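You operate a simulated robot arm through the tools that you are given. There is no shell and no other tool.

You are at the controls of a simulated robot arm. One attempt, no reset.

JOB
Put things in order on the worktop over the spoon drawer. At the end: the white descaler bottle stands where the wooden scouring block stood; the clear tall banded tumbler stands where the white descaler bottle stood; the brown syrup jar stands on top of the yellow butter pack; the wooden scouring block stands where the brown syrup jar stood; whatever was shut is shut again. Leave all else as you found it, and nothing knocked over.

Only the result counts: the job must be done as asked and must still hold three seconds after the hand-in. Knocking over, shifting, dropping, spilling or breaking anything else fails it.

ROBOT AND FRAMES
A 6-joint arm with a two-finger gripper, fixed in place. Base frame: the origin is on the floor under the middle of its stand, x ahead of it, y to its left, z up; the work surface is at about z = 91. Lengths are in cm, angles in degrees, forces in N, time in s.
With the tool pointing down near the work surface it reaches from about 14 to 68 cm from the base axis. Its first joint turns from -66.0 to 66.0 degrees. Payload 2.45 kg.
The TCP is the grasp point between the finger pads, 3 cm short of the fingertips. In the tool frame z runs along the fingers and y along their closing line. The gripper opens to 10.6 cm; its body begins 7.9 cm behind the TCP.
Orientation is that of the tool frame in the base frame, as a unit quaternion [w, x, y, z]. With the fingers straight down and closing along the base's y, the tool's x points along the base's -x, its y along +y and its z along -z.

CONTROLS
- The arm moves only by the tool nudge_tool. Its argument "series" is a list of rows, each a list of 3 entries, a list of its own where there are three numbers: the shift along the tool's x, y, z in cm, then the turn, a rotation vector about the tool's x, y, z in degrees, then the closure in counts, from 0 (fully open) to 255 (shut). In form: [[[tx, ty, tz], [rx, ry, rz], grip], ...]. A call has 1 to 20 rows; each row is the pose to reach, as a shift and turn from the pose commanded when the call began, along the tool's axes at that moment. A row lasts 0.2 s, in which the tool goes at most 5 cm and 8.6 degrees; a call with a longer step from one row to the next is refused whole, and so is a gripper value outside its range. Where a pose cannot be reached the arm comes as near as it can. A force on the tool above 40 N (or 10 N above the force at the start of the call, whichever is more), or a blocked arm, ends the call early, and 0.2 s more pass. The fingers move at their own pace (about 15.3 cm/s each) and stop on an object; they squeeze with about 27 N. The grip force told is the motor's: it shows also when the fingers shut on nothing. Time passes only in rows, and 0.2 s behind the last, so rows that repeat a pose let the fingers close. The reply holds the time, the measured pose of the TCP, the force on the tool along the base axes, the opening and the grip force, in the units named above and with some noise, with the torque about the TCP (base axes, N m) and any sound that the robot's microphone picked up, and new pictures: "views" is both (left out), scene, wrist or none.
- Cameras (640 x 400 px; columns grow to the right, rows downward): "scene" is fixed at [5.25, 40.25, 143.17]; the picture's right is [-0.88, -0.47, 0.00], its down [-0.15, 0.27, -0.95] and it looks along [0.45, -0.84, -0.31] (base axes); focal length 326 px, centre (320, 200). "wrist" rides on the gripper at [7.6, -0.2, -10.6] in the tool frame; the picture's right is [0.02, 1.00, 0.00], its down [-0.78, 0.02, -0.62] and it looks along [-0.62, 0.01, 0.78] (tool axes); focal length 247 px, centre (320, 200).
- pixel_to_xyz(camera, pixels): for up to 12 pixels [column, row] of the newest picture of that camera ("zoom" is the newest enlarged one), the place [x, y, z] in the base frame of the surface seen there, good to about 0.2 cm, but the place of the scene camera against the robot may be out by one fixed shift of up to 1.2 cm in any direction. The clock stands still meanwhile.
- close_up(camera, box): a new picture of the part [left, top, right, bottom] of that camera's present view, enlarged. The clock stands still meanwhile.
- finish_job(): hands the job in; it is judged then, once.

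Unless the task says otherwise, let go and move clear before handing in.

The tools are called after ">>>" as a command line: name --argument value ..., lists and objects as JSON in quotes. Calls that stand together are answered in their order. nudge_tool: Moves the arm, as the interface text tells. Its arguments: {"type":"object","properties":{"series":{"type":"array","items":{"type":"array"}},"views":{"type":"string","enum":["both","scene","wrist","none"]}},"required":["series"]} The other tools are called the same way: pixel_to_xyz (camera, pixels) gives the place of the surface under pixels of a picture; close_up (camera, box) takes an enlarged picture of a part of a camera's view; finish_job () hands the job in.

At the start:

```text
time_s: 0.0
eef_pos: [25.63, -23.84, 122.55]
ee_rot: [0.001, 0.0, 1.0, 0.0]
ft_force: [-0.8, -0.1, 0.4]
torque: [0.0, 0.01, -0.01]
width: 10.58
finger_force: 0.0
```

scene: 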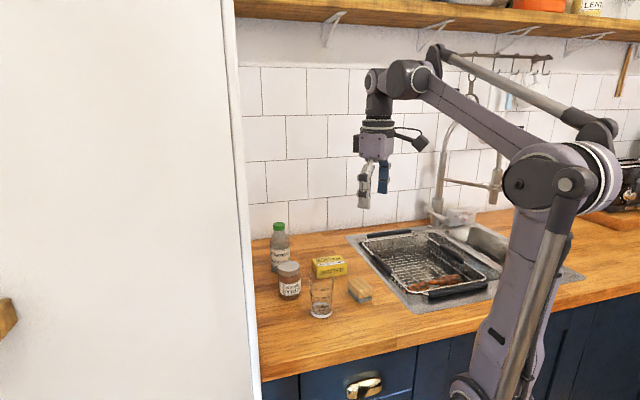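
wrist: 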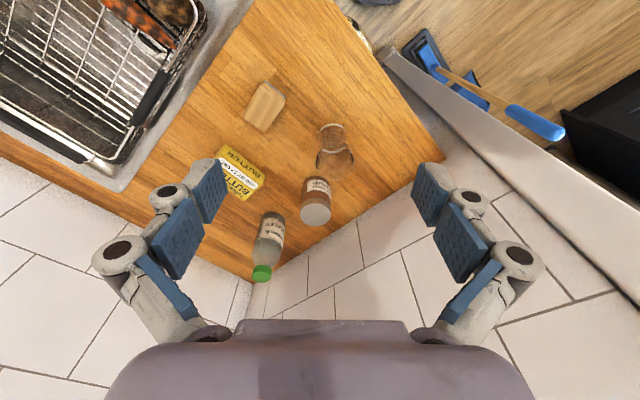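

The scene picture shows the descaler bottle (280,247), brown jar (289,280), tumbler (321,297), butter pack (328,267) and wooden block (360,290). I'll look closer before moving anything.

>>> close_up --camera "scene" --box '[240, 210, 400, 330]'

>>> close_up --camera "wrist" --box '[200, 60, 400, 300]'

>>> pixel_to_xyz --camera "wrist" --pixels '[[265, 105], [336, 160], [317, 213], [240, 172], [262, 272], [270, 235], [330, 130], [320, 190], [300, 120], [260, 220]]'

>>> pixel_to_xyz --camera "scene" --pixels '[[278, 225], [280, 255], [289, 267], [290, 288], [328, 258], [328, 270], [360, 283], [362, 297], [321, 285], [321, 315]]'

```text
3.33 times, centred on (320, 270) of scene
```

zoom: 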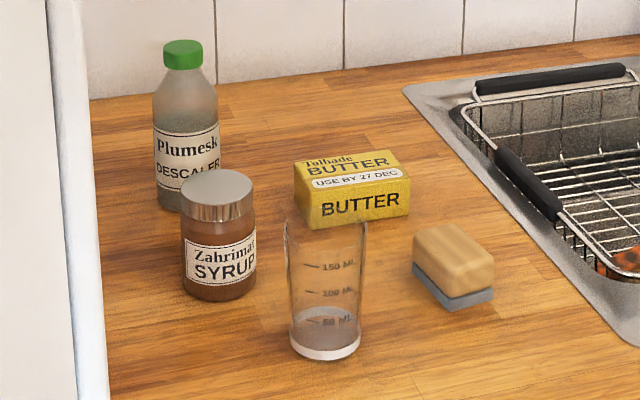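

```text
1.67 times, centred on (300, 180) of wrist
```

zoom: 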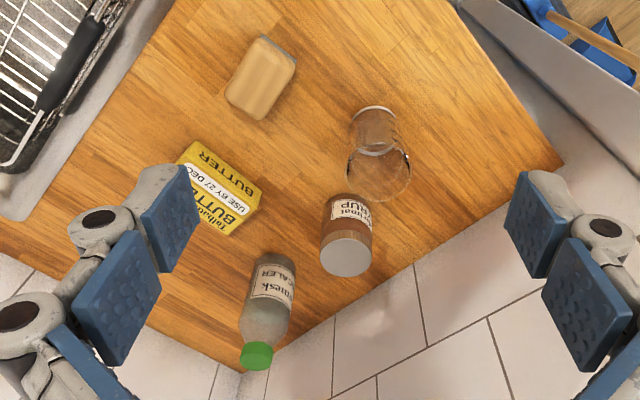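

```text
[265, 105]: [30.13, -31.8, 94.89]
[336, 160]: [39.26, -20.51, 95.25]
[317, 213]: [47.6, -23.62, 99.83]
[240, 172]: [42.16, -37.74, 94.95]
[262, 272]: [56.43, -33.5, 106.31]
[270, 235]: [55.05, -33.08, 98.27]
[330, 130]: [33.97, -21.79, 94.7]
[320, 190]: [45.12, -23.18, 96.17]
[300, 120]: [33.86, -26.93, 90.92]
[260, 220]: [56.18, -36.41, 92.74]
```

```text
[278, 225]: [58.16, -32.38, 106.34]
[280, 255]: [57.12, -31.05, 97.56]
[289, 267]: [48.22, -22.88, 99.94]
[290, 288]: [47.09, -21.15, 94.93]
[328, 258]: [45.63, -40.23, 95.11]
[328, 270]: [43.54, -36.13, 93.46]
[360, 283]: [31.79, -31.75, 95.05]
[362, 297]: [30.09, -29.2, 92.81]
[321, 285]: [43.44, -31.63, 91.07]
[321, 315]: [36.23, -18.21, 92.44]
```

The objects all stand upright, with the bottle in the corner near the tiles. I'll measure the wall, counter edges and object outlines so I can plan clear approaches.

>>> pixel_to_xyz --camera "wrist" --pixels '[[80, 240], [230, 290], [300, 285], [370, 240], [420, 200], [300, 255], [370, 205], [430, 150], [500, 180], [380, 70], [560, 240], [250, 250]]'

>>> pixel_to_xyz --camera "scene" --pixels '[[260, 100], [300, 120], [400, 150], [262, 238], [300, 232], [245, 350], [100, 200], [240, 200], [262, 378], [400, 343], [310, 20], [280, 200]]'

>>> close_up --camera "wrist" --box '[230, 160, 350, 290]'

```text
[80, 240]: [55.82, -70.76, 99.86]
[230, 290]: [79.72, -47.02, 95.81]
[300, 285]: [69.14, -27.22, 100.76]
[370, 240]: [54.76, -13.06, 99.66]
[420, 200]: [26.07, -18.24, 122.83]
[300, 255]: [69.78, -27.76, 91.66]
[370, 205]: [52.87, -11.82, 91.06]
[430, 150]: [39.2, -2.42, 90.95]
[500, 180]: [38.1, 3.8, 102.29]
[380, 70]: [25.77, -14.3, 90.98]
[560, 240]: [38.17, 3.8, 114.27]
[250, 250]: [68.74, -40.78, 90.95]
```

```text
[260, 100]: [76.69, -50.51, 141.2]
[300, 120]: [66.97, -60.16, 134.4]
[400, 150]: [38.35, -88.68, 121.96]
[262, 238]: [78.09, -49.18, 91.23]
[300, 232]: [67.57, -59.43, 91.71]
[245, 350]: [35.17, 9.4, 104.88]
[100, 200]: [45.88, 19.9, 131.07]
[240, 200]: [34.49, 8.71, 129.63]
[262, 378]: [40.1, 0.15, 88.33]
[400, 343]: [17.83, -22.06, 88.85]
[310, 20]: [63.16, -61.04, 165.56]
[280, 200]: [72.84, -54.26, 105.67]
```

```text
3.08 times, centred on (290, 225) of wrist
```

zoom: 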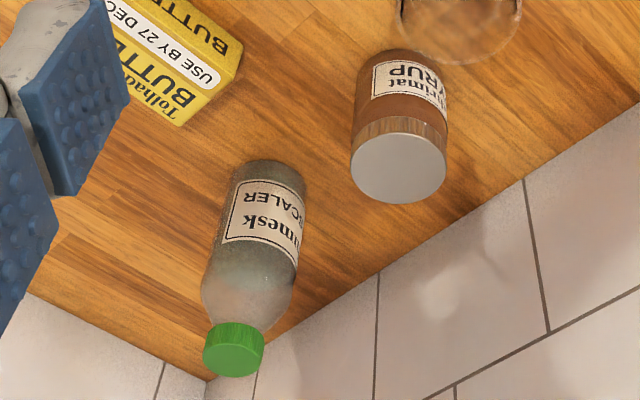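

The side wall runs along x+y≈42 and the back wall along x−y≈127; the bottle is about 12 cm off the side wall. I'll measure the lid, cap and pack corners in the zoomed wrist picture.

>>> pixel_to_xyz --camera "zoom" --pixels '[[233, 352], [205, 348], [262, 350], [398, 170], [353, 170], [444, 178], [402, 137], [396, 200], [181, 95], [235, 50], [270, 205], [130, 80]]'

>>> close_up --camera "wrist" --box '[290, 105, 380, 185]'

```text
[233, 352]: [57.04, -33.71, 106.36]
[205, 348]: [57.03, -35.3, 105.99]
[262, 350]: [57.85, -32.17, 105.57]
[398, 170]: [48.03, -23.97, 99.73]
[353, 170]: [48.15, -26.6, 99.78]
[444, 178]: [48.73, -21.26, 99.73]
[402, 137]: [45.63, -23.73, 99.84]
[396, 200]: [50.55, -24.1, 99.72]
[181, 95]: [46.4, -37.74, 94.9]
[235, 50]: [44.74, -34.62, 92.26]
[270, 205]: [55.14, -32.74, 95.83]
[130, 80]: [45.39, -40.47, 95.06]
```

```text
5.00 times, centred on (335, 145) of wrist
```

zoom: 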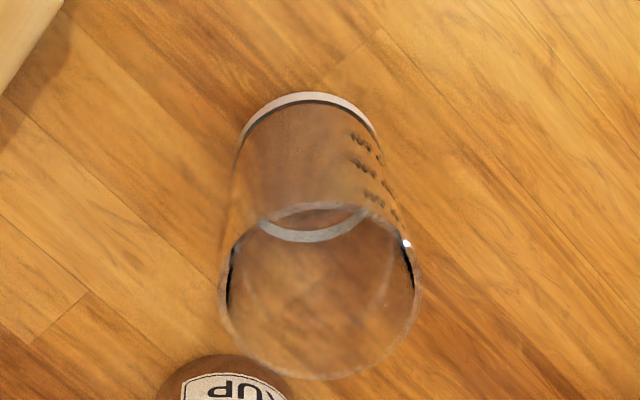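

The tumbler rim runs from (219,285) to (421,285) in the zoom, with the base ring near (310,97). I'll measure those points for its centre and height.

>>> pixel_to_xyz --camera "zoom" --pixels '[[221, 285], [419, 285], [310, 207], [315, 378], [310, 97], [243, 135], [374, 130], [300, 235], [320, 300], [407, 244], [230, 250], [350, 370]]'

>>> close_up --camera "wrist" --box '[210, 70, 310, 215]'

```text
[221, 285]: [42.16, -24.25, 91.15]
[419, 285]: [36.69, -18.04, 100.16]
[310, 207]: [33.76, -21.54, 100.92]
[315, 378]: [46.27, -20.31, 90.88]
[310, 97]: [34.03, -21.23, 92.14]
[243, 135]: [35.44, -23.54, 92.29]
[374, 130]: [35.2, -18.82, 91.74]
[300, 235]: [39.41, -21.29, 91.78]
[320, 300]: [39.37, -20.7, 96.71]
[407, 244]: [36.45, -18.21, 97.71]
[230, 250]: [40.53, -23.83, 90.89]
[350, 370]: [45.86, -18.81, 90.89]
```

```text
2.76 times, centred on (260, 142) of wrist
```

zoom: 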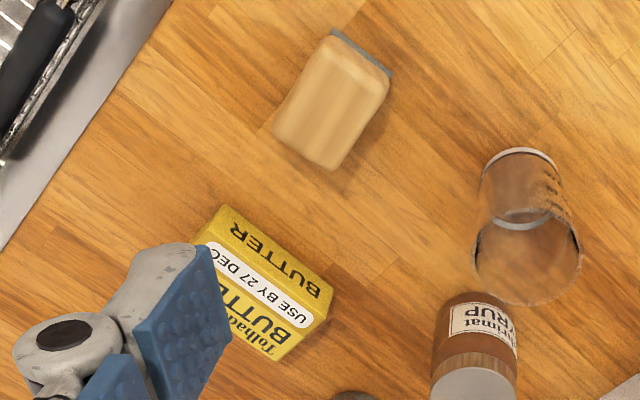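

Tumbler centre comes out near (36.6,−21.2) with its rim at z≈101, and the jar near (48.1,−23.9) with its top at 99.8. I'll shift the hand 10 cm in −y to see the butter, block and bottle without the finger in the way.

>>> nudge_tool --series '[[[0, -4, 0], [0, 0, 0], 0], [[-2, -8, 0], [0, 0, 0], 0], [[-4, -11, 0], [0, 0, 0], 0], [[-4, -11, 0], [0, 0, 0], 0]]' --views "both"

```text
time_s: 1.0
eef_pos: [29.69, -34.51, 122.56]
ee_rot: [0.001, 0.001, 1.0, 0.0]
ft_force: [-0.4, -0.2, -0.3]
torque: [0.02, 0.0, -0.03]
width: 10.59
finger_force: 0.1
```

scene: 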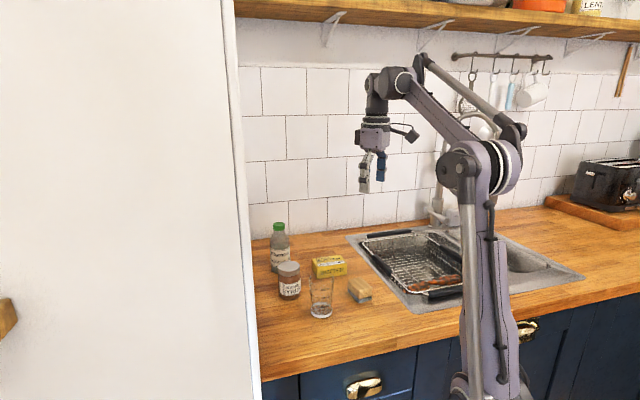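
wrist: 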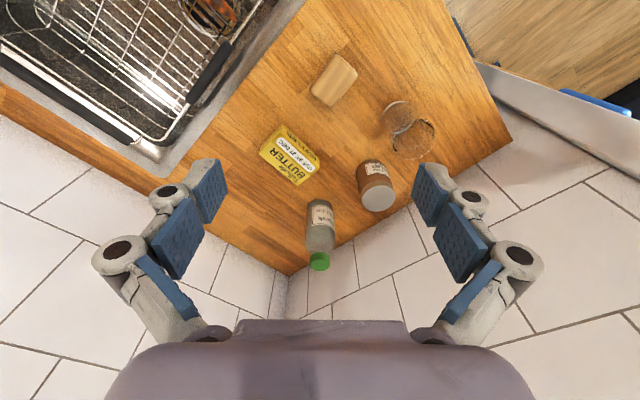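

Now all five items sit clear of the fingers: butter (288,153), block (333,80), bottle (320,235). I'll zoom in on them.

>>> close_up --camera "wrist" --box '[245, 45, 405, 145]'

>>> close_up --camera "wrist" --box '[240, 110, 368, 190]'

```text
4.00 times, centred on (325, 95) of wrist
```

zoom: 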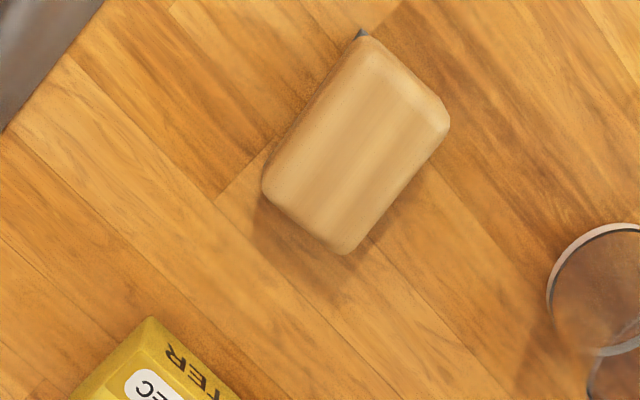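

```text
5.00 times, centred on (304, 150) of wrist
```

zoom: 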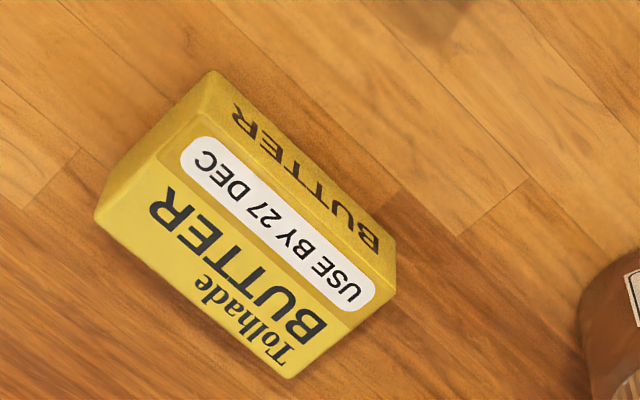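

The butter's top face corners are around (205,115), (97,215), (290,375) and (370,300) in this zoom. I'll measure them.

>>> pixel_to_xyz --camera "zoom" --pixels '[[200, 118], [103, 213], [288, 370], [365, 308], [240, 245], [215, 75], [393, 252], [300, 190], [160, 160], [330, 330], [280, 200], [190, 285]]'

>>> close_up --camera "wrist" --box '[285, 45, 381, 105]'

```text
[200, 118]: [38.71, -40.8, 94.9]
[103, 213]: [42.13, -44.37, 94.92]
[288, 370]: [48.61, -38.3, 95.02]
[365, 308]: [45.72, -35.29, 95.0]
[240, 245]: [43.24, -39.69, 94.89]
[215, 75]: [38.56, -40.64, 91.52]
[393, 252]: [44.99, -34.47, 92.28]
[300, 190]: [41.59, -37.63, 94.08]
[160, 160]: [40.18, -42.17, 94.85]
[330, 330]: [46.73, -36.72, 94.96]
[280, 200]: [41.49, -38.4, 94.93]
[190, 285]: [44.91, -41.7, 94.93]
```

```text
6.67 times, centred on (333, 75) of wrist
```

zoom: 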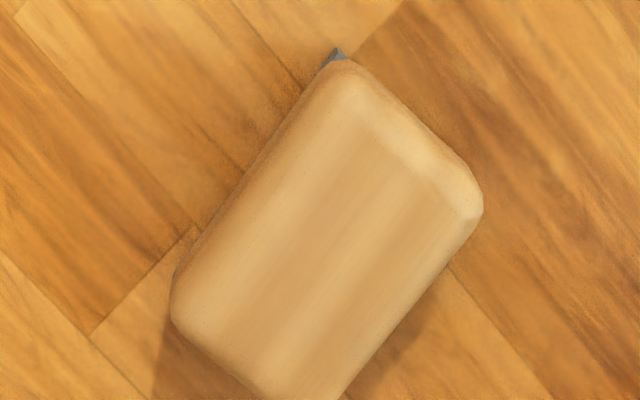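

The butter top centre comes out near (43.7,−39.7,94.95), roughly 9 × 5 cm, with its long axis about 42° in the x-y plane. Next I'll measure the block and bottle.

>>> pixel_to_xyz --camera "zoom" --pixels '[[340, 68], [475, 200], [178, 300], [330, 395], [320, 240], [255, 175], [410, 130], [410, 290], [260, 385], [338, 50], [380, 95], [440, 240]]'

>>> close_up --camera "wrist" --box '[280, 140, 408, 280]'

```text
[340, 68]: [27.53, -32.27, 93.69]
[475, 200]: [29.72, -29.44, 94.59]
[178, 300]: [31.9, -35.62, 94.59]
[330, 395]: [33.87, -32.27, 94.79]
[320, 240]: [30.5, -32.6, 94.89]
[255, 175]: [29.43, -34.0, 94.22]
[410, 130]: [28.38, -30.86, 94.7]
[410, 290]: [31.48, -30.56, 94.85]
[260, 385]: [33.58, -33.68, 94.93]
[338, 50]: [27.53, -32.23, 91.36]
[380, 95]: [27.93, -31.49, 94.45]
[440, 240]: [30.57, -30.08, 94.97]
```

```text
2.86 times, centred on (344, 210) of wrist
```

zoom: 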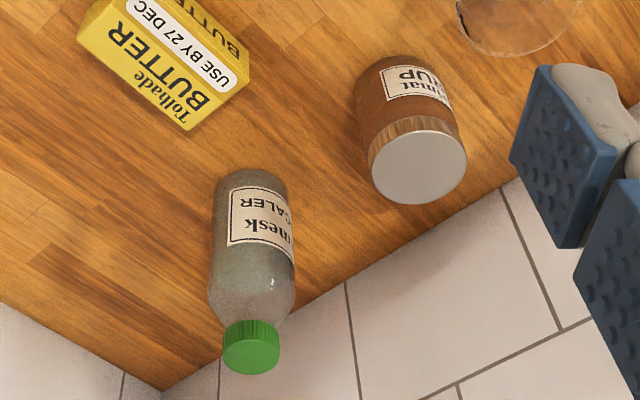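

The block centre is near (30.85,−32.5), about 6 × 4 cm, with its long axis at about −37°. Now the bottle and jar points in this zoom.

>>> pixel_to_xyz --camera "zoom" --pixels '[[251, 355], [224, 352], [278, 350], [250, 341], [252, 372], [250, 185], [216, 260], [290, 270], [252, 230], [418, 166], [371, 165], [466, 163]]'

>>> pixel_to_xyz --camera "wrist" --pixels '[[411, 139], [388, 145], [434, 140], [412, 122], [412, 157], [394, 104], [383, 118], [408, 105]]'

```text
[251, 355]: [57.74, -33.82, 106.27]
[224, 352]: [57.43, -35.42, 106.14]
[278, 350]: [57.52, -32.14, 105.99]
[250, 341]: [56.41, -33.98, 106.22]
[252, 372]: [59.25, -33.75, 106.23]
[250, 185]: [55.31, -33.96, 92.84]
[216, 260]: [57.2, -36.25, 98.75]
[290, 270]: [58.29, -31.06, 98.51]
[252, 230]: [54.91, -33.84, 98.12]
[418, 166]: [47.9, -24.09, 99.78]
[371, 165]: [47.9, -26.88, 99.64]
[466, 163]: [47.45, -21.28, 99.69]
```

```text
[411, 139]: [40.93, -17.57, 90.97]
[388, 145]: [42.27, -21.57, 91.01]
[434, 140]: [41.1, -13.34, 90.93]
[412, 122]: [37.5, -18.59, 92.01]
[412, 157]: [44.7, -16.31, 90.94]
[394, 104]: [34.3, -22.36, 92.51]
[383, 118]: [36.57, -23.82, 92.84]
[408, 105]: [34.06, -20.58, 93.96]
```

Bottle centre is about (57.7,−33.8) with its cap top at 106.3, and jar centre about (48.0,−24.0). I'll move over the jar at a safe height with the fingers half open to check how the pose tracks.

>>> nudge_tool --series '[[[-4, 2.5, 0], [0, 0, 0], 40], [[-8, 5, 0], [0, 0, 0], 40], [[-12, 7, 1], [0, 0, 0], 40], [[-15.5, 9, 2], [0, 0, 0], 40], [[-18.4, 10.8, 4], [0, 0, 0], 40], [[-18.4, 10.8, 6], [0, 0, 0], 40], [[-18.4, 10.8, 6], [0, 0, 0], 40], [[-18.4, 10.8, 6], [0, 0, 0], 40]]' --views "both"

```text
time_s: 2.8
eef_pos: [48.05, -24.08, 116.85]
ee_rot: [0.001, 0.0, 1.0, 0.0]
ft_force: [0.6, 0.4, 0.0]
torque: [0.0, 0.02, -0.02]
width: 8.92
finger_force: 0.1
```

scene: 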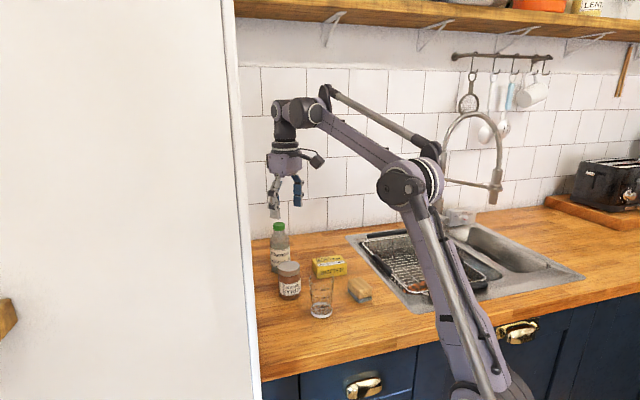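
wrist: 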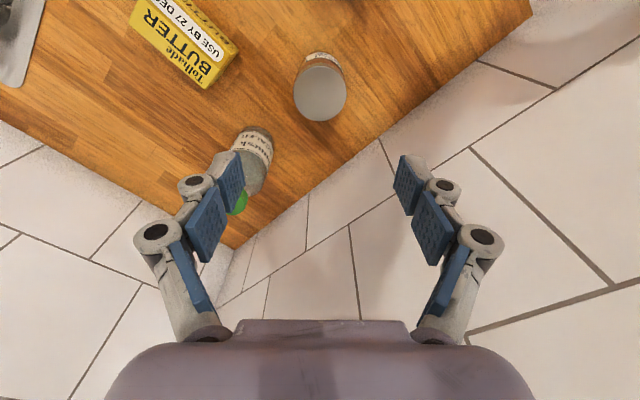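

The hand is at (48.05,−24.08,116.85), and the jar lid at (320,92) in the wrist picture is lined up in y. I'll look at the lid position and finger shape up close before going down.

>>> close_up --camera "scene" --box '[230, 130, 350, 310]'

>>> close_up --camera "wrist" --box '[270, 40, 370, 130]'

```text
2.22 times, centred on (290, 220) of scene
```

zoom: 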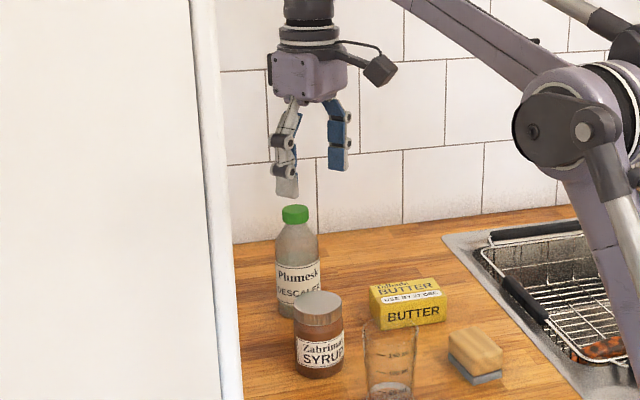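

```text
4.44 times, centred on (320, 85) of wrist
```

zoom: 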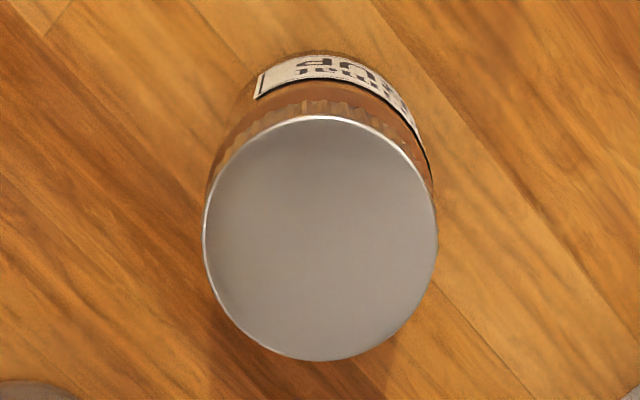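

The lid ellipse runs from (203,235) to (437,235) and rows 117 to 360 in the zoom. I'll measure its edge points for an exact centre.

>>> pixel_to_xyz --camera "zoom" --pixels '[[207, 235], [434, 235], [320, 121], [320, 357], [320, 235], [250, 150], [390, 325], [390, 150], [250, 320], [300, 60]]'

```text
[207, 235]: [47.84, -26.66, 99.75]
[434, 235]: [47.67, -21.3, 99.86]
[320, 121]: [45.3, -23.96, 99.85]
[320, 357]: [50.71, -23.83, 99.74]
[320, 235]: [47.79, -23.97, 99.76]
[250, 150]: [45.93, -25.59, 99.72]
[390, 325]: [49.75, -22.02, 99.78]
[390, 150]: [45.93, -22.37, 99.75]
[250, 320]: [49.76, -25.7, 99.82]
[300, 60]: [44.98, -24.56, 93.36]
```

Jar centre is confirmed at (48.0,−23.95) with lid radius 2.7. Going down straight to about z=96 with the fingers still open.

>>> nudge_tool --series '[[[0, 0.1, 4], [0, 0, 0], 40], [[0, 0.1, 8], [0, 0, 0], 40], [[0, 0.1, 12], [0, 0, 0], 40], [[0, 0.1, 15], [0, 0, 0], 40], [[0, 0.1, 17], [0, 0, 0], 40], [[0, 0.1, 17], [0, 0, 0], 40]]' --views "both"

```text
time_s: 4.2
eef_pos: [48.03, -23.79, 99.96]
ee_rot: [0.001, -0.001, 1.0, 0.0]
ft_force: [-0.4, -0.1, -0.9]
torque: [0.0, -0.04, -0.01]
width: 8.91
finger_force: 0.0
```

scene: 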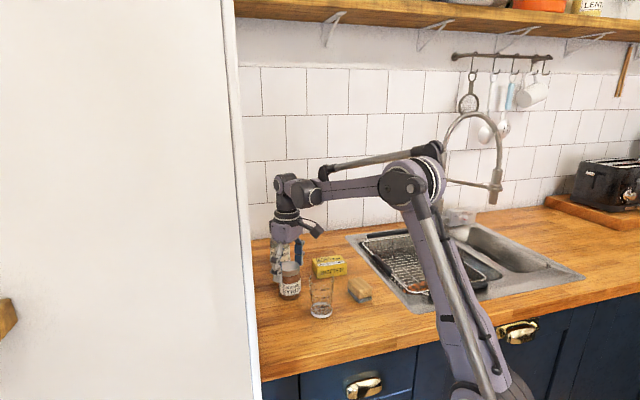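
wrist: 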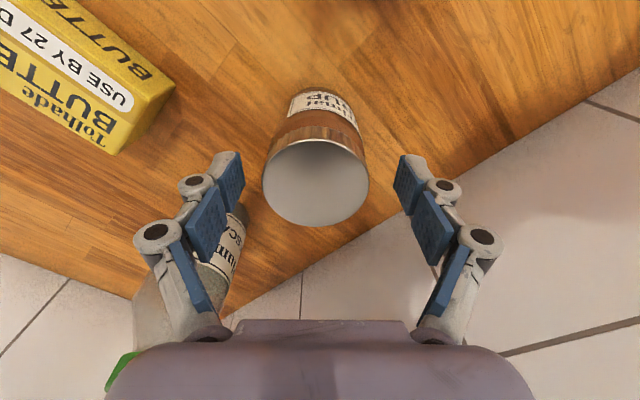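

The fingers straddle the jar with space on both sides, left pad at (235,180) and right pad at (405,180). I'll go down 4 cm more and close.

>>> nudge_tool --series '[[[0, -0.05, 2], [0, 0, 0], 40], [[0, -0.05, 4], [0, 0, 0], 40], [[0, -0.05, 4], [0, 0, 0], 40], [[0, -0.05, 4], [0, 0, 0], 90], [[0, -0.05, 4], [0, 0, 0], 130], [[0, -0.05, 4], [0, 0, 0], 180], [[0, -0.05, 4], [0, 0, 0], 255], [[0, -0.05, 4], [0, 0, 0], 255], [[0, -0.05, 4], [0, 0, 0], 255]]' --views "both"

```text
time_s: 6.2
eef_pos: [47.79, -23.7, 95.86]
ee_rot: [0.0, 0.0, 1.0, 0.0]
ft_force: [-0.2, -0.5, 0.0]
torque: [-0.05, -0.01, -0.02]
width: 5.82
finger_force: 27.1
```

scene: 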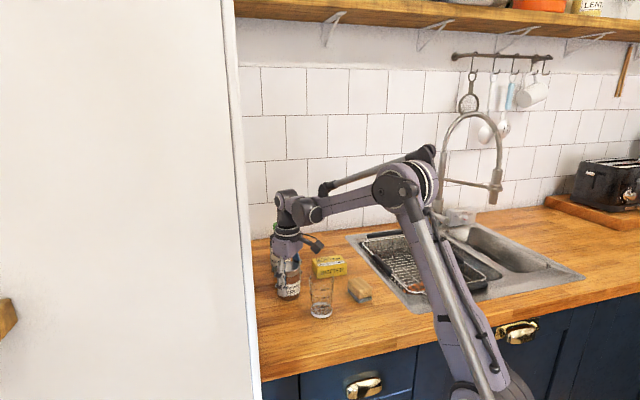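
wrist: 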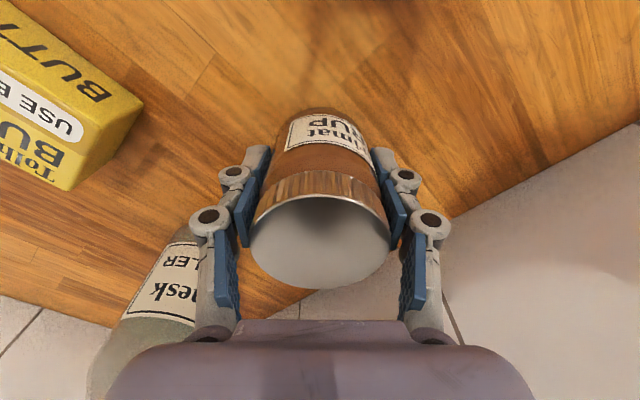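

The jar is gripped at width 5.82 and 27 N. I'll lift straight up 8 cm and check the hold.

>>> nudge_tool --series '[[[0, 0, -1], [0, 0, 0], 255], [[0, 0, -3], [0, 0, 0], 255], [[0, 0, -6], [0, 0, 0], 255], [[0, 0, -9], [0, 0, 0], 255], [[0, 0, -9], [0, 0, 0], 255]]' --views "both"

```text
time_s: 7.4
eef_pos: [47.98, -23.74, 104.68]
ee_rot: [0.001, 0.0, 1.0, 0.0]
ft_force: [-0.6, -0.5, -2.1]
torque: [0.04, -0.02, -0.02]
width: 5.83
finger_force: 27.0
```

scene: 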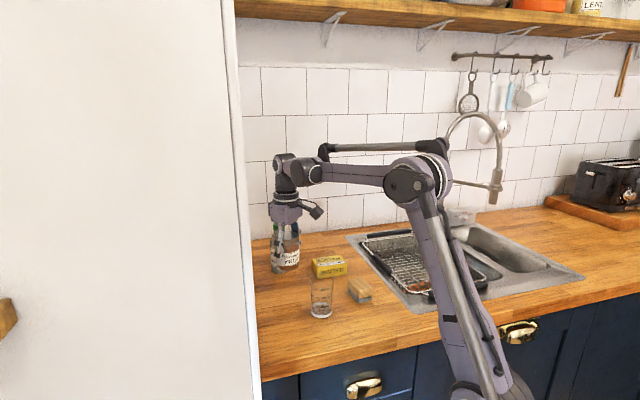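
wrist: 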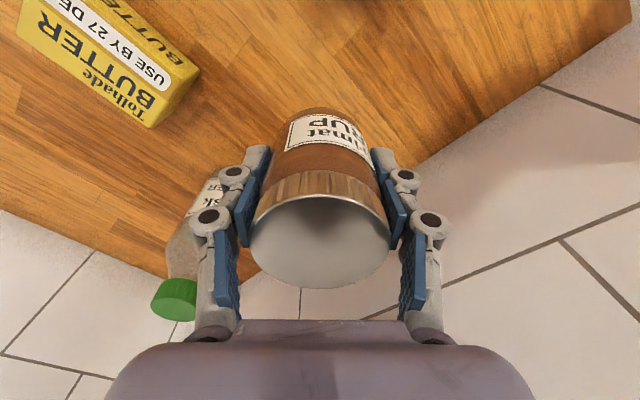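

The jar is held at about 2 N of weight, and the butter shows closer now at (110,60). I'll re-measure its top face from this nearer view.

>>> close_up --camera "wrist" --box '[0, 0, 220, 140]'

```text
2.86 times, centred on (110, 70) of wrist
```

zoom: 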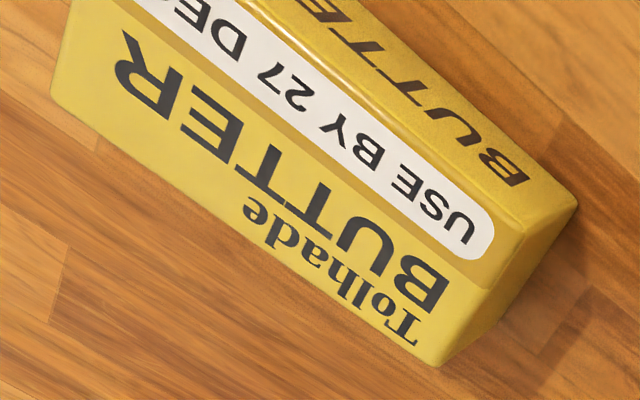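

The pack's near end edge runs from (522,232) to about (437,360) in the zoom, and its far left corner is around (52,90). Measuring these.

>>> pixel_to_xyz --camera "zoom" --pixels '[[515, 232], [480, 285], [432, 358], [55, 88], [70, 10], [440, 150], [240, 20], [300, 285], [150, 170], [560, 200], [350, 80], [470, 190]]'

```text
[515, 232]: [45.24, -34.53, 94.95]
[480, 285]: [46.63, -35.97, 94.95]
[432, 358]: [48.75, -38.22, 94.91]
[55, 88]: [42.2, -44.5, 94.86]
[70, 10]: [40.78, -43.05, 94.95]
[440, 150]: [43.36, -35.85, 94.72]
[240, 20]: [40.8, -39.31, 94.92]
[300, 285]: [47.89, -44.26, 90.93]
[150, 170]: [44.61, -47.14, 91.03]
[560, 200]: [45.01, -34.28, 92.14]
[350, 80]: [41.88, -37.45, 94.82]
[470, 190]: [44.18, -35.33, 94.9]
```

The butter centre is refined to (43.72,−39.52) with its top at 94.95. I'll carry the jar sideways over it at the present height.

>>> nudge_tool --series '[[[0.8, -2.5, -0.5], [0, 0, 0], 255], [[2, -6.5, -0.5], [0, 0, 0], 255], [[3, -10.5, -0.5], [0, 0, 0], 255], [[3.9, -14, -0.5], [0, 0, 0], 255], [[4.26, -15.77, -0.5], [0, 0, 0], 255], [[4.26, -15.77, -0.5], [0, 0, 0], 255], [[4.26, -15.77, -0.5], [0, 0, 0], 255]]' --views "both"

```text
time_s: 9.0
eef_pos: [43.99, -39.75, 105.05]
ee_rot: [0.001, -0.001, 1.0, 0.0]
ft_force: [0.0, 0.1, -1.5]
torque: [-0.01, 0.03, -0.01]
width: 5.84
finger_force: 27.3
```

scene: 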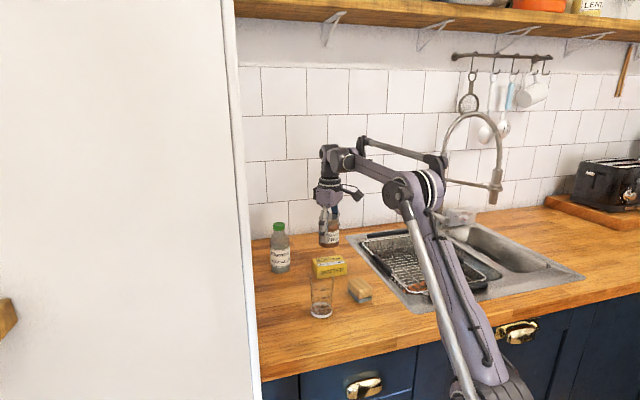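
wrist: 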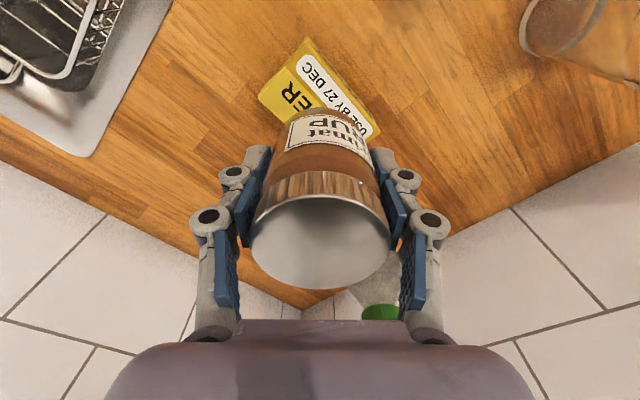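

The jar appears above the butter in both views, and the pose reads (43.99,−39.75). I'll take another reading to average out the noise before lowering.

>>> nudge_tool --series '[[[0, 0, 0], [0, 0, 0], 255]]' --views "none"

>>> nudge_tool --series '[[[0, 0, 0], [0, 0, 0], 255]]' --views "none"

>>> nudge_tool --series '[[[0, 0, 0], [0, 0, 0], 255]]' --views "wrist"

```text
time_s: 9.4
eef_pos: [44.07, -39.77, 105.01]
ee_rot: [0.001, 0.0, 1.0, 0.001]
ft_force: [0.4, 0.0, -1.9]
torque: [-0.03, -0.02, 0.0]
width: 5.81
finger_force: 27.3
```

```text
time_s: 9.8
eef_pos: [43.91, -39.71, 105.17]
ee_rot: [0.0, 0.0, 1.0, 0.0]
ft_force: [-0.7, 0.6, -1.8]
torque: [-0.01, -0.02, -0.02]
width: 5.81
finger_force: 27.0
```

```text
time_s: 10.2
eef_pos: [44.01, -39.65, 105.0]
ee_rot: [0.002, 0.0, 1.0, 0.0]
ft_force: [0.2, -0.1, -2.5]
torque: [0.0, 0.03, 0.03]
width: 5.8
finger_force: 27.0
```

wrist: 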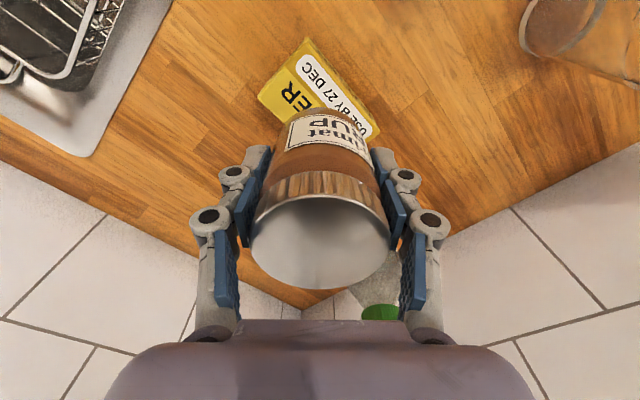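

The average pose is (44.0,−39.72,105.05). I'll measure where the jar lid sits in the hand to find its offset from the TCP.

>>> close_up --camera "wrist" --box '[230, 90, 410, 300]'

>>> pixel_to_xyz --camera "wrist" --pixels '[[320, 240], [320, 210], [320, 280], [262, 240], [380, 240], [320, 150], [320, 125], [305, 45], [262, 97], [378, 133]]'

```text
1.90 times, centred on (320, 195) of wrist
```

zoom: 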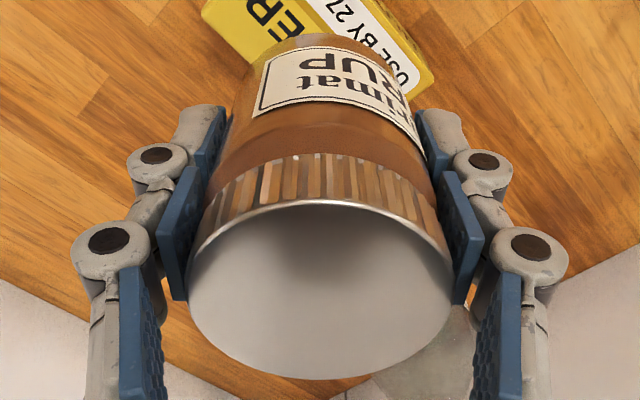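

```text
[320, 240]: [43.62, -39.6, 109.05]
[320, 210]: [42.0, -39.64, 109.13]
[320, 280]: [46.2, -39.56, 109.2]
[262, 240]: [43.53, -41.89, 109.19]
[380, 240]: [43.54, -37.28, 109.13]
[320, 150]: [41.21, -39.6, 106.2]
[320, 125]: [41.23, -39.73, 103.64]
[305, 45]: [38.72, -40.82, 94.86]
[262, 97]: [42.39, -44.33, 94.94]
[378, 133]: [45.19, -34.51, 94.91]
```

The jar centre in the hand is (43.97,−39.62), the butter centre is (43.75,−39.48), and the jar bottom is about 5.3 cm above the pack. I'll correct by a couple of millimetres and lower 5.1 cm.

>>> nudge_tool --series '[[[0.2, 0.15, 1], [0, 0, 0], 255], [[0.2, 0.15, 2.5], [0, 0, 0], 255], [[0.2, 0.15, 4], [0, 0, 0], 255], [[0.2, 0.15, 4.8], [0, 0, 0], 255], [[0.2, 0.15, 5.1], [0, 0, 0], 255], [[0.2, 0.15, 5.1], [0, 0, 0], 255]]' --views "both"

```text
time_s: 11.6
eef_pos: [43.69, -39.45, 100.04]
ee_rot: [0.001, -0.001, 1.0, -0.001]
ft_force: [0.1, 0.0, -1.5]
torque: [0.05, 0.01, 0.0]
width: 5.84
finger_force: 27.2
```

scene: 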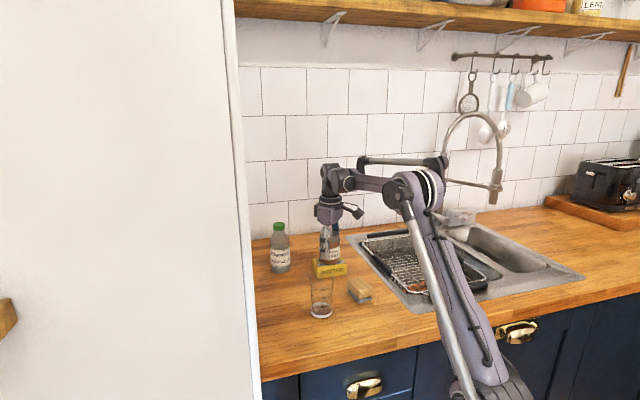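
wrist: 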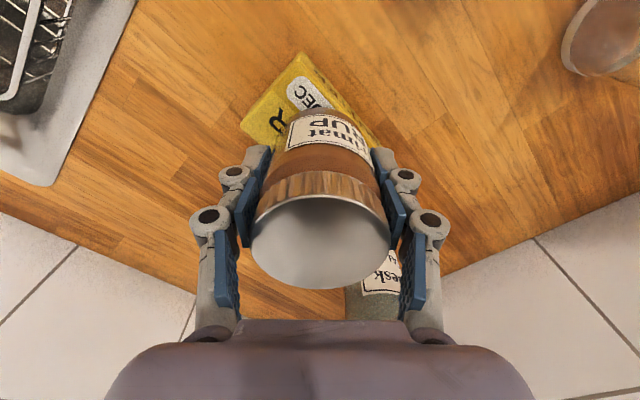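

The jar is just above the pack, with no contact force yet and the TCP at z=100.04. I'll lower a few millimetres at a time and watch the force.

>>> nudge_tool --series '[[[0, 0, 0.1], [0, 0, 0], 255], [[0, 0, 0.2], [0, 0, 0], 255], [[0, 0, 0.2], [0, 0, 0], 255]]' --views "none"

>>> pixel_to_xyz --camera "wrist" --pixels '[[320, 240], [320, 210], [320, 280], [300, 57], [245, 120], [378, 135]]'

```text
time_s: 12.4
eef_pos: [43.67, -39.47, 99.97]
ee_rot: [0.001, 0.0, 1.0, 0.0]
ft_force: [0.6, 0.1, -3.3]
torque: [-0.03, -0.04, 0.02]
width: 5.81
finger_force: 27.2
```

```text
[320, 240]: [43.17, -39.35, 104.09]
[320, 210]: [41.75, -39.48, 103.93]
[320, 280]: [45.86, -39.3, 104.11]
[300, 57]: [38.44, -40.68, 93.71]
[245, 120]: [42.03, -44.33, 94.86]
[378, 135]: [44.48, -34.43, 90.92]
```

The lid sits at about z=103.9 and should rest at 103.76, so a millimetre or two remains. I'll lower a bit more and check the force.

>>> nudge_tool --series '[[[0, 0, 0.1], [0, 0, 0], 255], [[0, 0, 0.15], [0, 0, 0], 255], [[0, 0, 0.15], [0, 0, 0], 255]]' --views "wrist"

```text
time_s: 13.2
eef_pos: [43.55, -39.54, 99.8]
ee_rot: [0.002, 0.0, 1.0, 0.0]
ft_force: [0.6, -1.4, -1.9]
torque: [-0.03, -0.02, 0.01]
width: 5.79
finger_force: 27.2
```

wrist: 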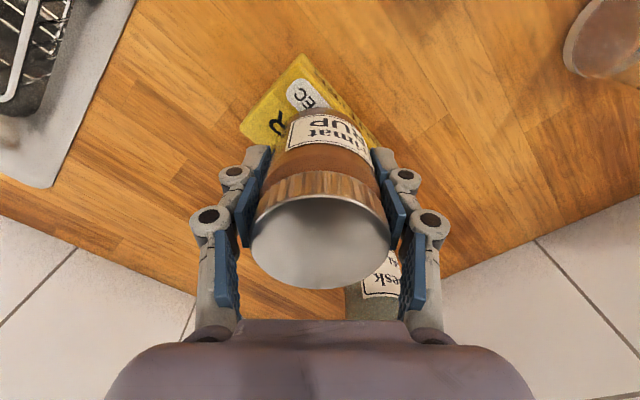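

The force is still only the jar's weight, so it isn't resting yet. Lowering another 1–2 mm.

>>> nudge_tool --series '[[[0, 0, 0.1], [0, 0, 0], 255], [[0, 0, 0.1], [0, 0, 0], 255]]' --views "none"

>>> nudge_tool --series '[[[0, 0, 0.1], [0, 0, 0], 255], [[0, 0, 0.1], [0, 0, 0], 255]]' --views "wrist"

```text
time_s: 13.8
eef_pos: [43.54, -39.56, 99.76]
ee_rot: [0.001, 0.0, 1.0, 0.0]
ft_force: [2.2, -3.4, 11.3]
torque: [-0.05, -0.08, 0.03]
width: 5.83
finger_force: 26.5
```

```text
time_s: 14.4
eef_pos: [43.49, -39.52, 99.66]
ee_rot: [0.001, 0.0, 1.0, 0.001]
ft_force: [2.5, -4.2, 18.1]
torque: [-0.17, -0.11, 0.25]
width: 5.78
finger_force: 26.6
```

wrist: 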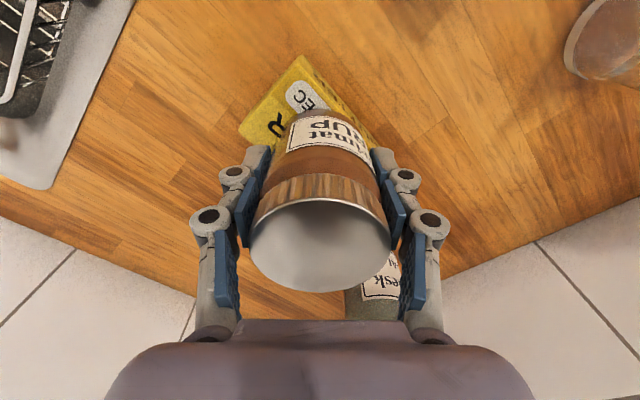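

Contact is confirmed with Fz at +18 N. I'll back off 1.5 mm to unload and then open the fingers slowly.

>>> nudge_tool --series '[[[0, 0, -0.1], [0, 0, 0], 255], [[0, 0, -0.15], [0, 0, 0], 255], [[0, 0, -0.15], [0, 0, 0], 112], [[0, 0, -0.15], [0, 0, 0], 105], [[0, 0, -0.15], [0, 0, 0], 95], [[0, 0, -0.15], [0, 0, 0], 80], [[0, 0, -0.15], [0, 0, 0], 60], [[0, 0, -0.15], [0, 0, 0], 40], [[0, 0, -0.15], [0, 0, 0], 40]]' --views "both"

```text
time_s: 16.4
eef_pos: [43.38, -39.45, 99.64]
ee_rot: [0.001, 0.0, 1.0, 0.001]
ft_force: [0.6, -0.6, -0.7]
torque: [0.02, 0.02, -0.01]
width: 8.94
finger_force: 0.1
```

scene: 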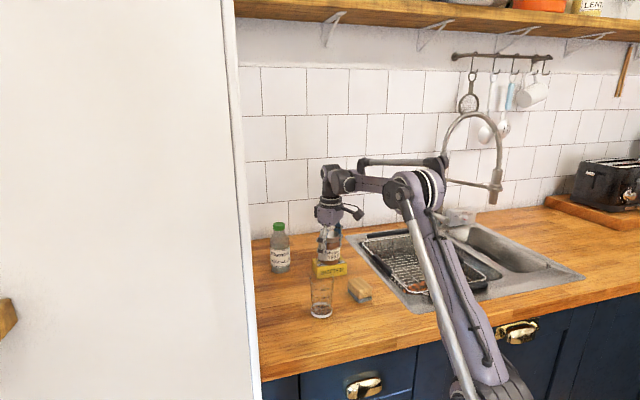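
wrist: 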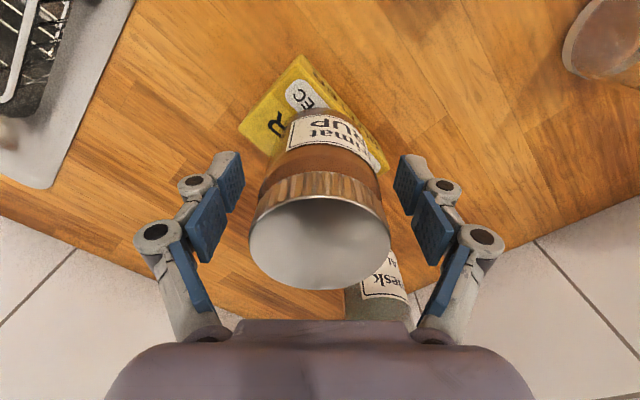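

The jar stands on the pack and the fingers are clear on both sides, with pads at (230,180) and (405,180). I'll rise straight up and check that it sits centred.

>>> nudge_tool --series '[[[0, 0, -2], [0, 0, 0], 40], [[0, 0, -5], [0, 0, 0], 40], [[0, 0, -9], [0, 0, 0], 40], [[0, 0, -13], [0, 0, 0], 40], [[0, 0, -17], [0, 0, 0], 40], [[3, 0, -19], [0, 0, 0], 40], [[7, 0, -19], [0, 0, 0], 40], [[7, 0, -19], [0, 0, 0], 40]]' --views "both"

```text
time_s: 18.2
eef_pos: [36.43, -39.66, 118.81]
ee_rot: [0.0, -0.001, 1.0, 0.0]
ft_force: [-0.3, -0.2, -0.5]
torque: [0.01, 0.01, 0.01]
width: 8.92
finger_force: 0.1
out of reach, approached as far as the arm can: row 5
```

scene: 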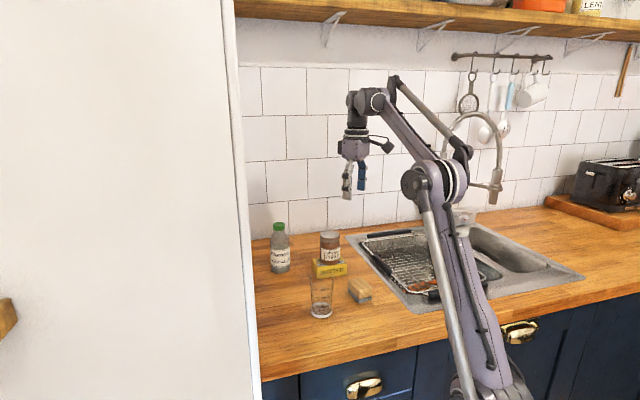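
wrist: 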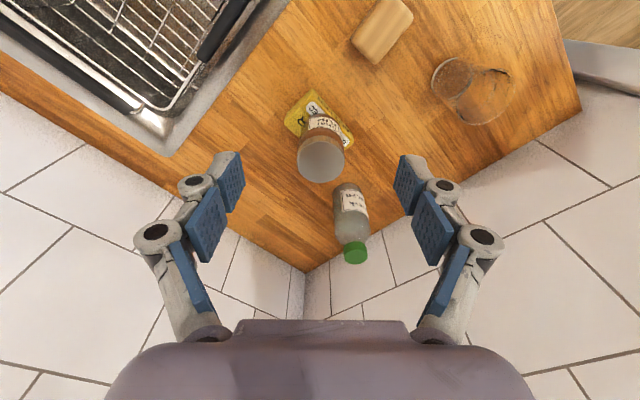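

The jar now stands on the butter at (320,150) in the wrist view. The arm also reports a reach limit at (43,−39.5,117), so the far bottle will need a tilted approach. First I'll check the jar's seating.

>>> close_up --camera "wrist" --box '[270, 80, 370, 190]'

>>> close_up --camera "scene" --box '[250, 215, 410, 325]'

```text
3.64 times, centred on (320, 135) of wrist
```

zoom: 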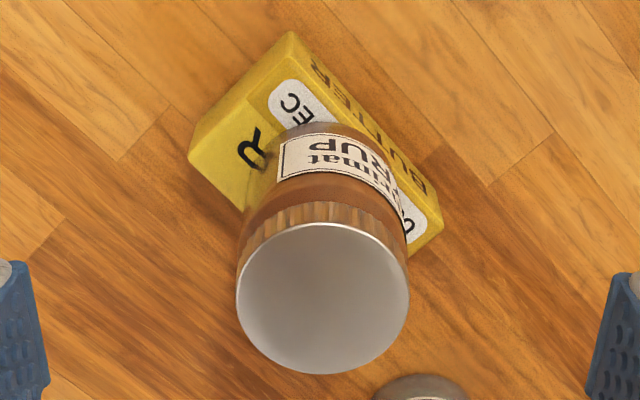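

```text
3.64 times, centred on (330, 270) of scene
```

zoom: 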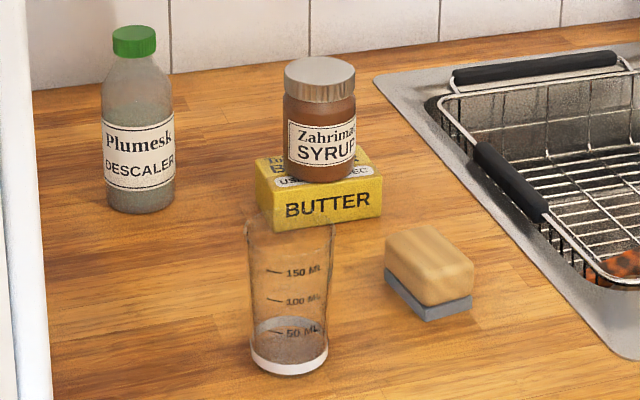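

The jar sits upright and well centred on the butter. Next is the block at (30.85,−32.5): I'll move above it, turn the hand 37° so the fingers close across its short side, and narrow the fingers.

>>> nudge_tool --series '[[[1.1, 1.4, 0.5], [0, 0, 7.4], 60], [[2.2, 2.9, 2], [0, 0, 14.8], 80], [[3.4, 4.3, 3.5], [0, 0, 22.2], 90], [[4.5, 5.7, 5], [0, 0, 29.6], 90], [[5.58, 7.16, 7], [0, 0, 37], 90], [[5.58, 7.16, 7], [0, 0, 37], 90], [[5.58, 7.16, 7], [0, 0, 37], 90]]' --views "both"

```text
time_s: 19.8
eef_pos: [30.8, -32.28, 111.57]
ee_rot: [0.002, 0.317, 0.948, 0.001]
ft_force: [0.0, 0.0, 0.5]
torque: [0.02, -0.02, 0.0]
width: 6.86
finger_force: 0.0
```

scene: 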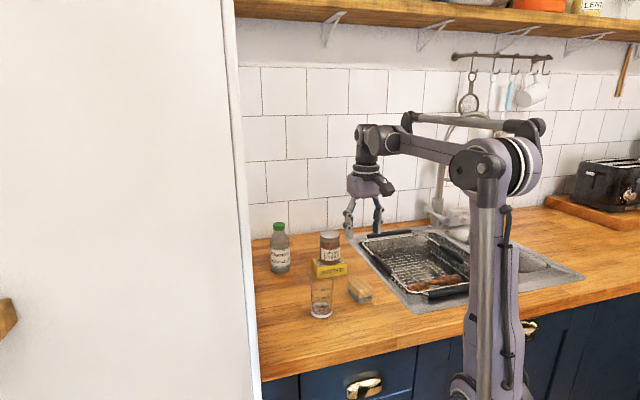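
wrist: 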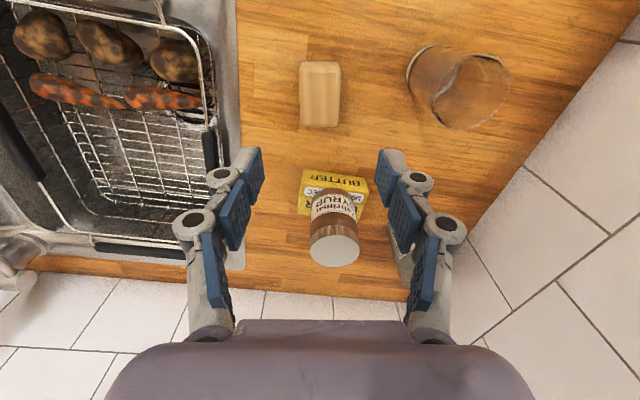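

The block lies centred and square between the fingers at (320,95). I'll zoom in and measure it once more to fix its exact starting place.

>>> close_up --camera "wrist" --box '[272, 40, 368, 140]'

```text
4.00 times, centred on (320, 90) of wrist
```

zoom: 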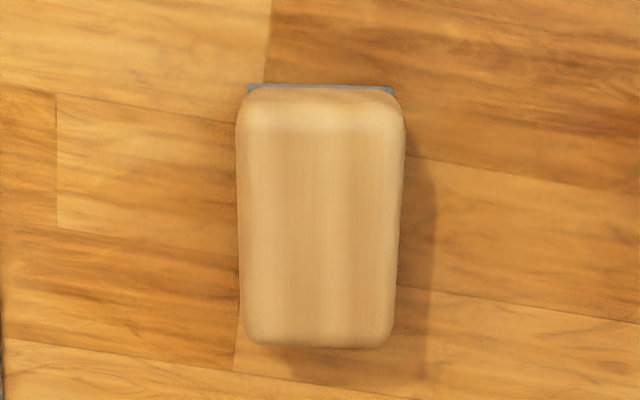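

>>> pixel_to_xyz --camera "zoom" --pixels '[[239, 200], [401, 200], [320, 95], [318, 345], [320, 215], [241, 300], [394, 300], [320, 88], [245, 130], [398, 130], [255, 340], [385, 340]]'

>>> pixel_to_xyz --camera "wrist" --pixels '[[320, 250], [234, 140], [215, 130], [470, 90], [340, 180], [310, 180]]'

```text
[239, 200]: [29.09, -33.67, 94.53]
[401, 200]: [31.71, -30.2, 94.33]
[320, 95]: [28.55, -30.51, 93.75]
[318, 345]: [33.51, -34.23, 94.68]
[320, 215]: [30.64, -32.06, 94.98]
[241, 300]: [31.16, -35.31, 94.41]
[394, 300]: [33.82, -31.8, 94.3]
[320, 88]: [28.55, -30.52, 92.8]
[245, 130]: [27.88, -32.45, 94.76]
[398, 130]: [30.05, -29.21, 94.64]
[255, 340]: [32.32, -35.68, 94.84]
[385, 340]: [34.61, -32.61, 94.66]
```

```text
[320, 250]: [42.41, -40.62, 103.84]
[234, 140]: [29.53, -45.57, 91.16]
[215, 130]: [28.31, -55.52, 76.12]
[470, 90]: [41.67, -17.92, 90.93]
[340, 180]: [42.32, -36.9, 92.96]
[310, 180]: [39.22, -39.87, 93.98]
```

The block's starting centre is (31.03,−32.37), 6.2 × 4.3 cm, and it's aligned with the hand. I'll go down to just above it with the fingers at 6.9 cm.

>>> nudge_tool --series '[[[-0.24, 0.07, 4], [0, 0, 0], 90], [[-0.24, 0.07, 8], [0, 0, 0], 90], [[-0.24, 0.07, 11], [0, 0, 0], 90], [[-0.24, 0.07, 13.5], [0, 0, 0], 90], [[-0.24, 0.07, 15], [0, 0, 0], 90], [[-0.24, 0.07, 15], [0, 0, 0], 90]]' --views "both"

```text
time_s: 21.2
eef_pos: [30.91, -32.57, 96.88]
ee_rot: [0.002, 0.317, 0.948, 0.0]
ft_force: [-0.1, 0.4, 0.0]
torque: [0.02, 0.01, -0.03]
width: 6.85
finger_force: 0.0
```

scene: 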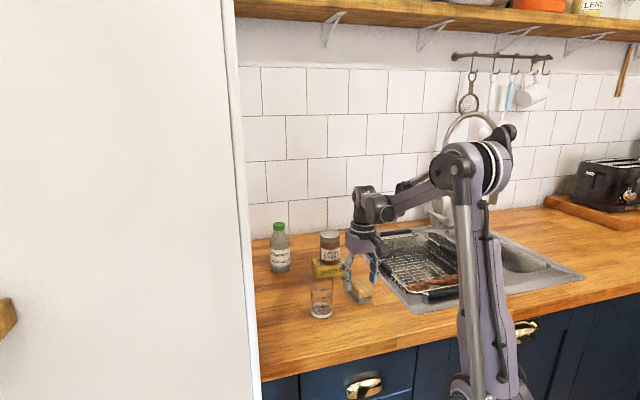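
wrist: 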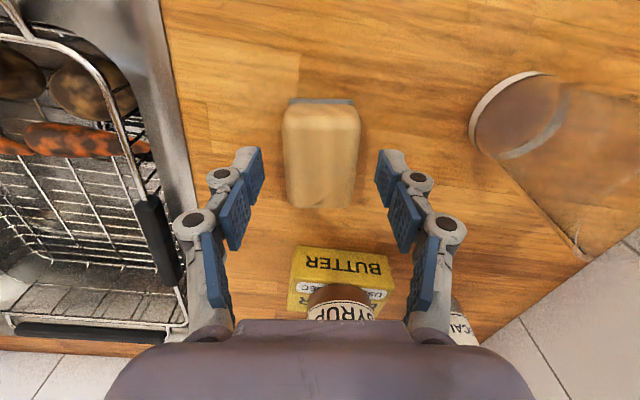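

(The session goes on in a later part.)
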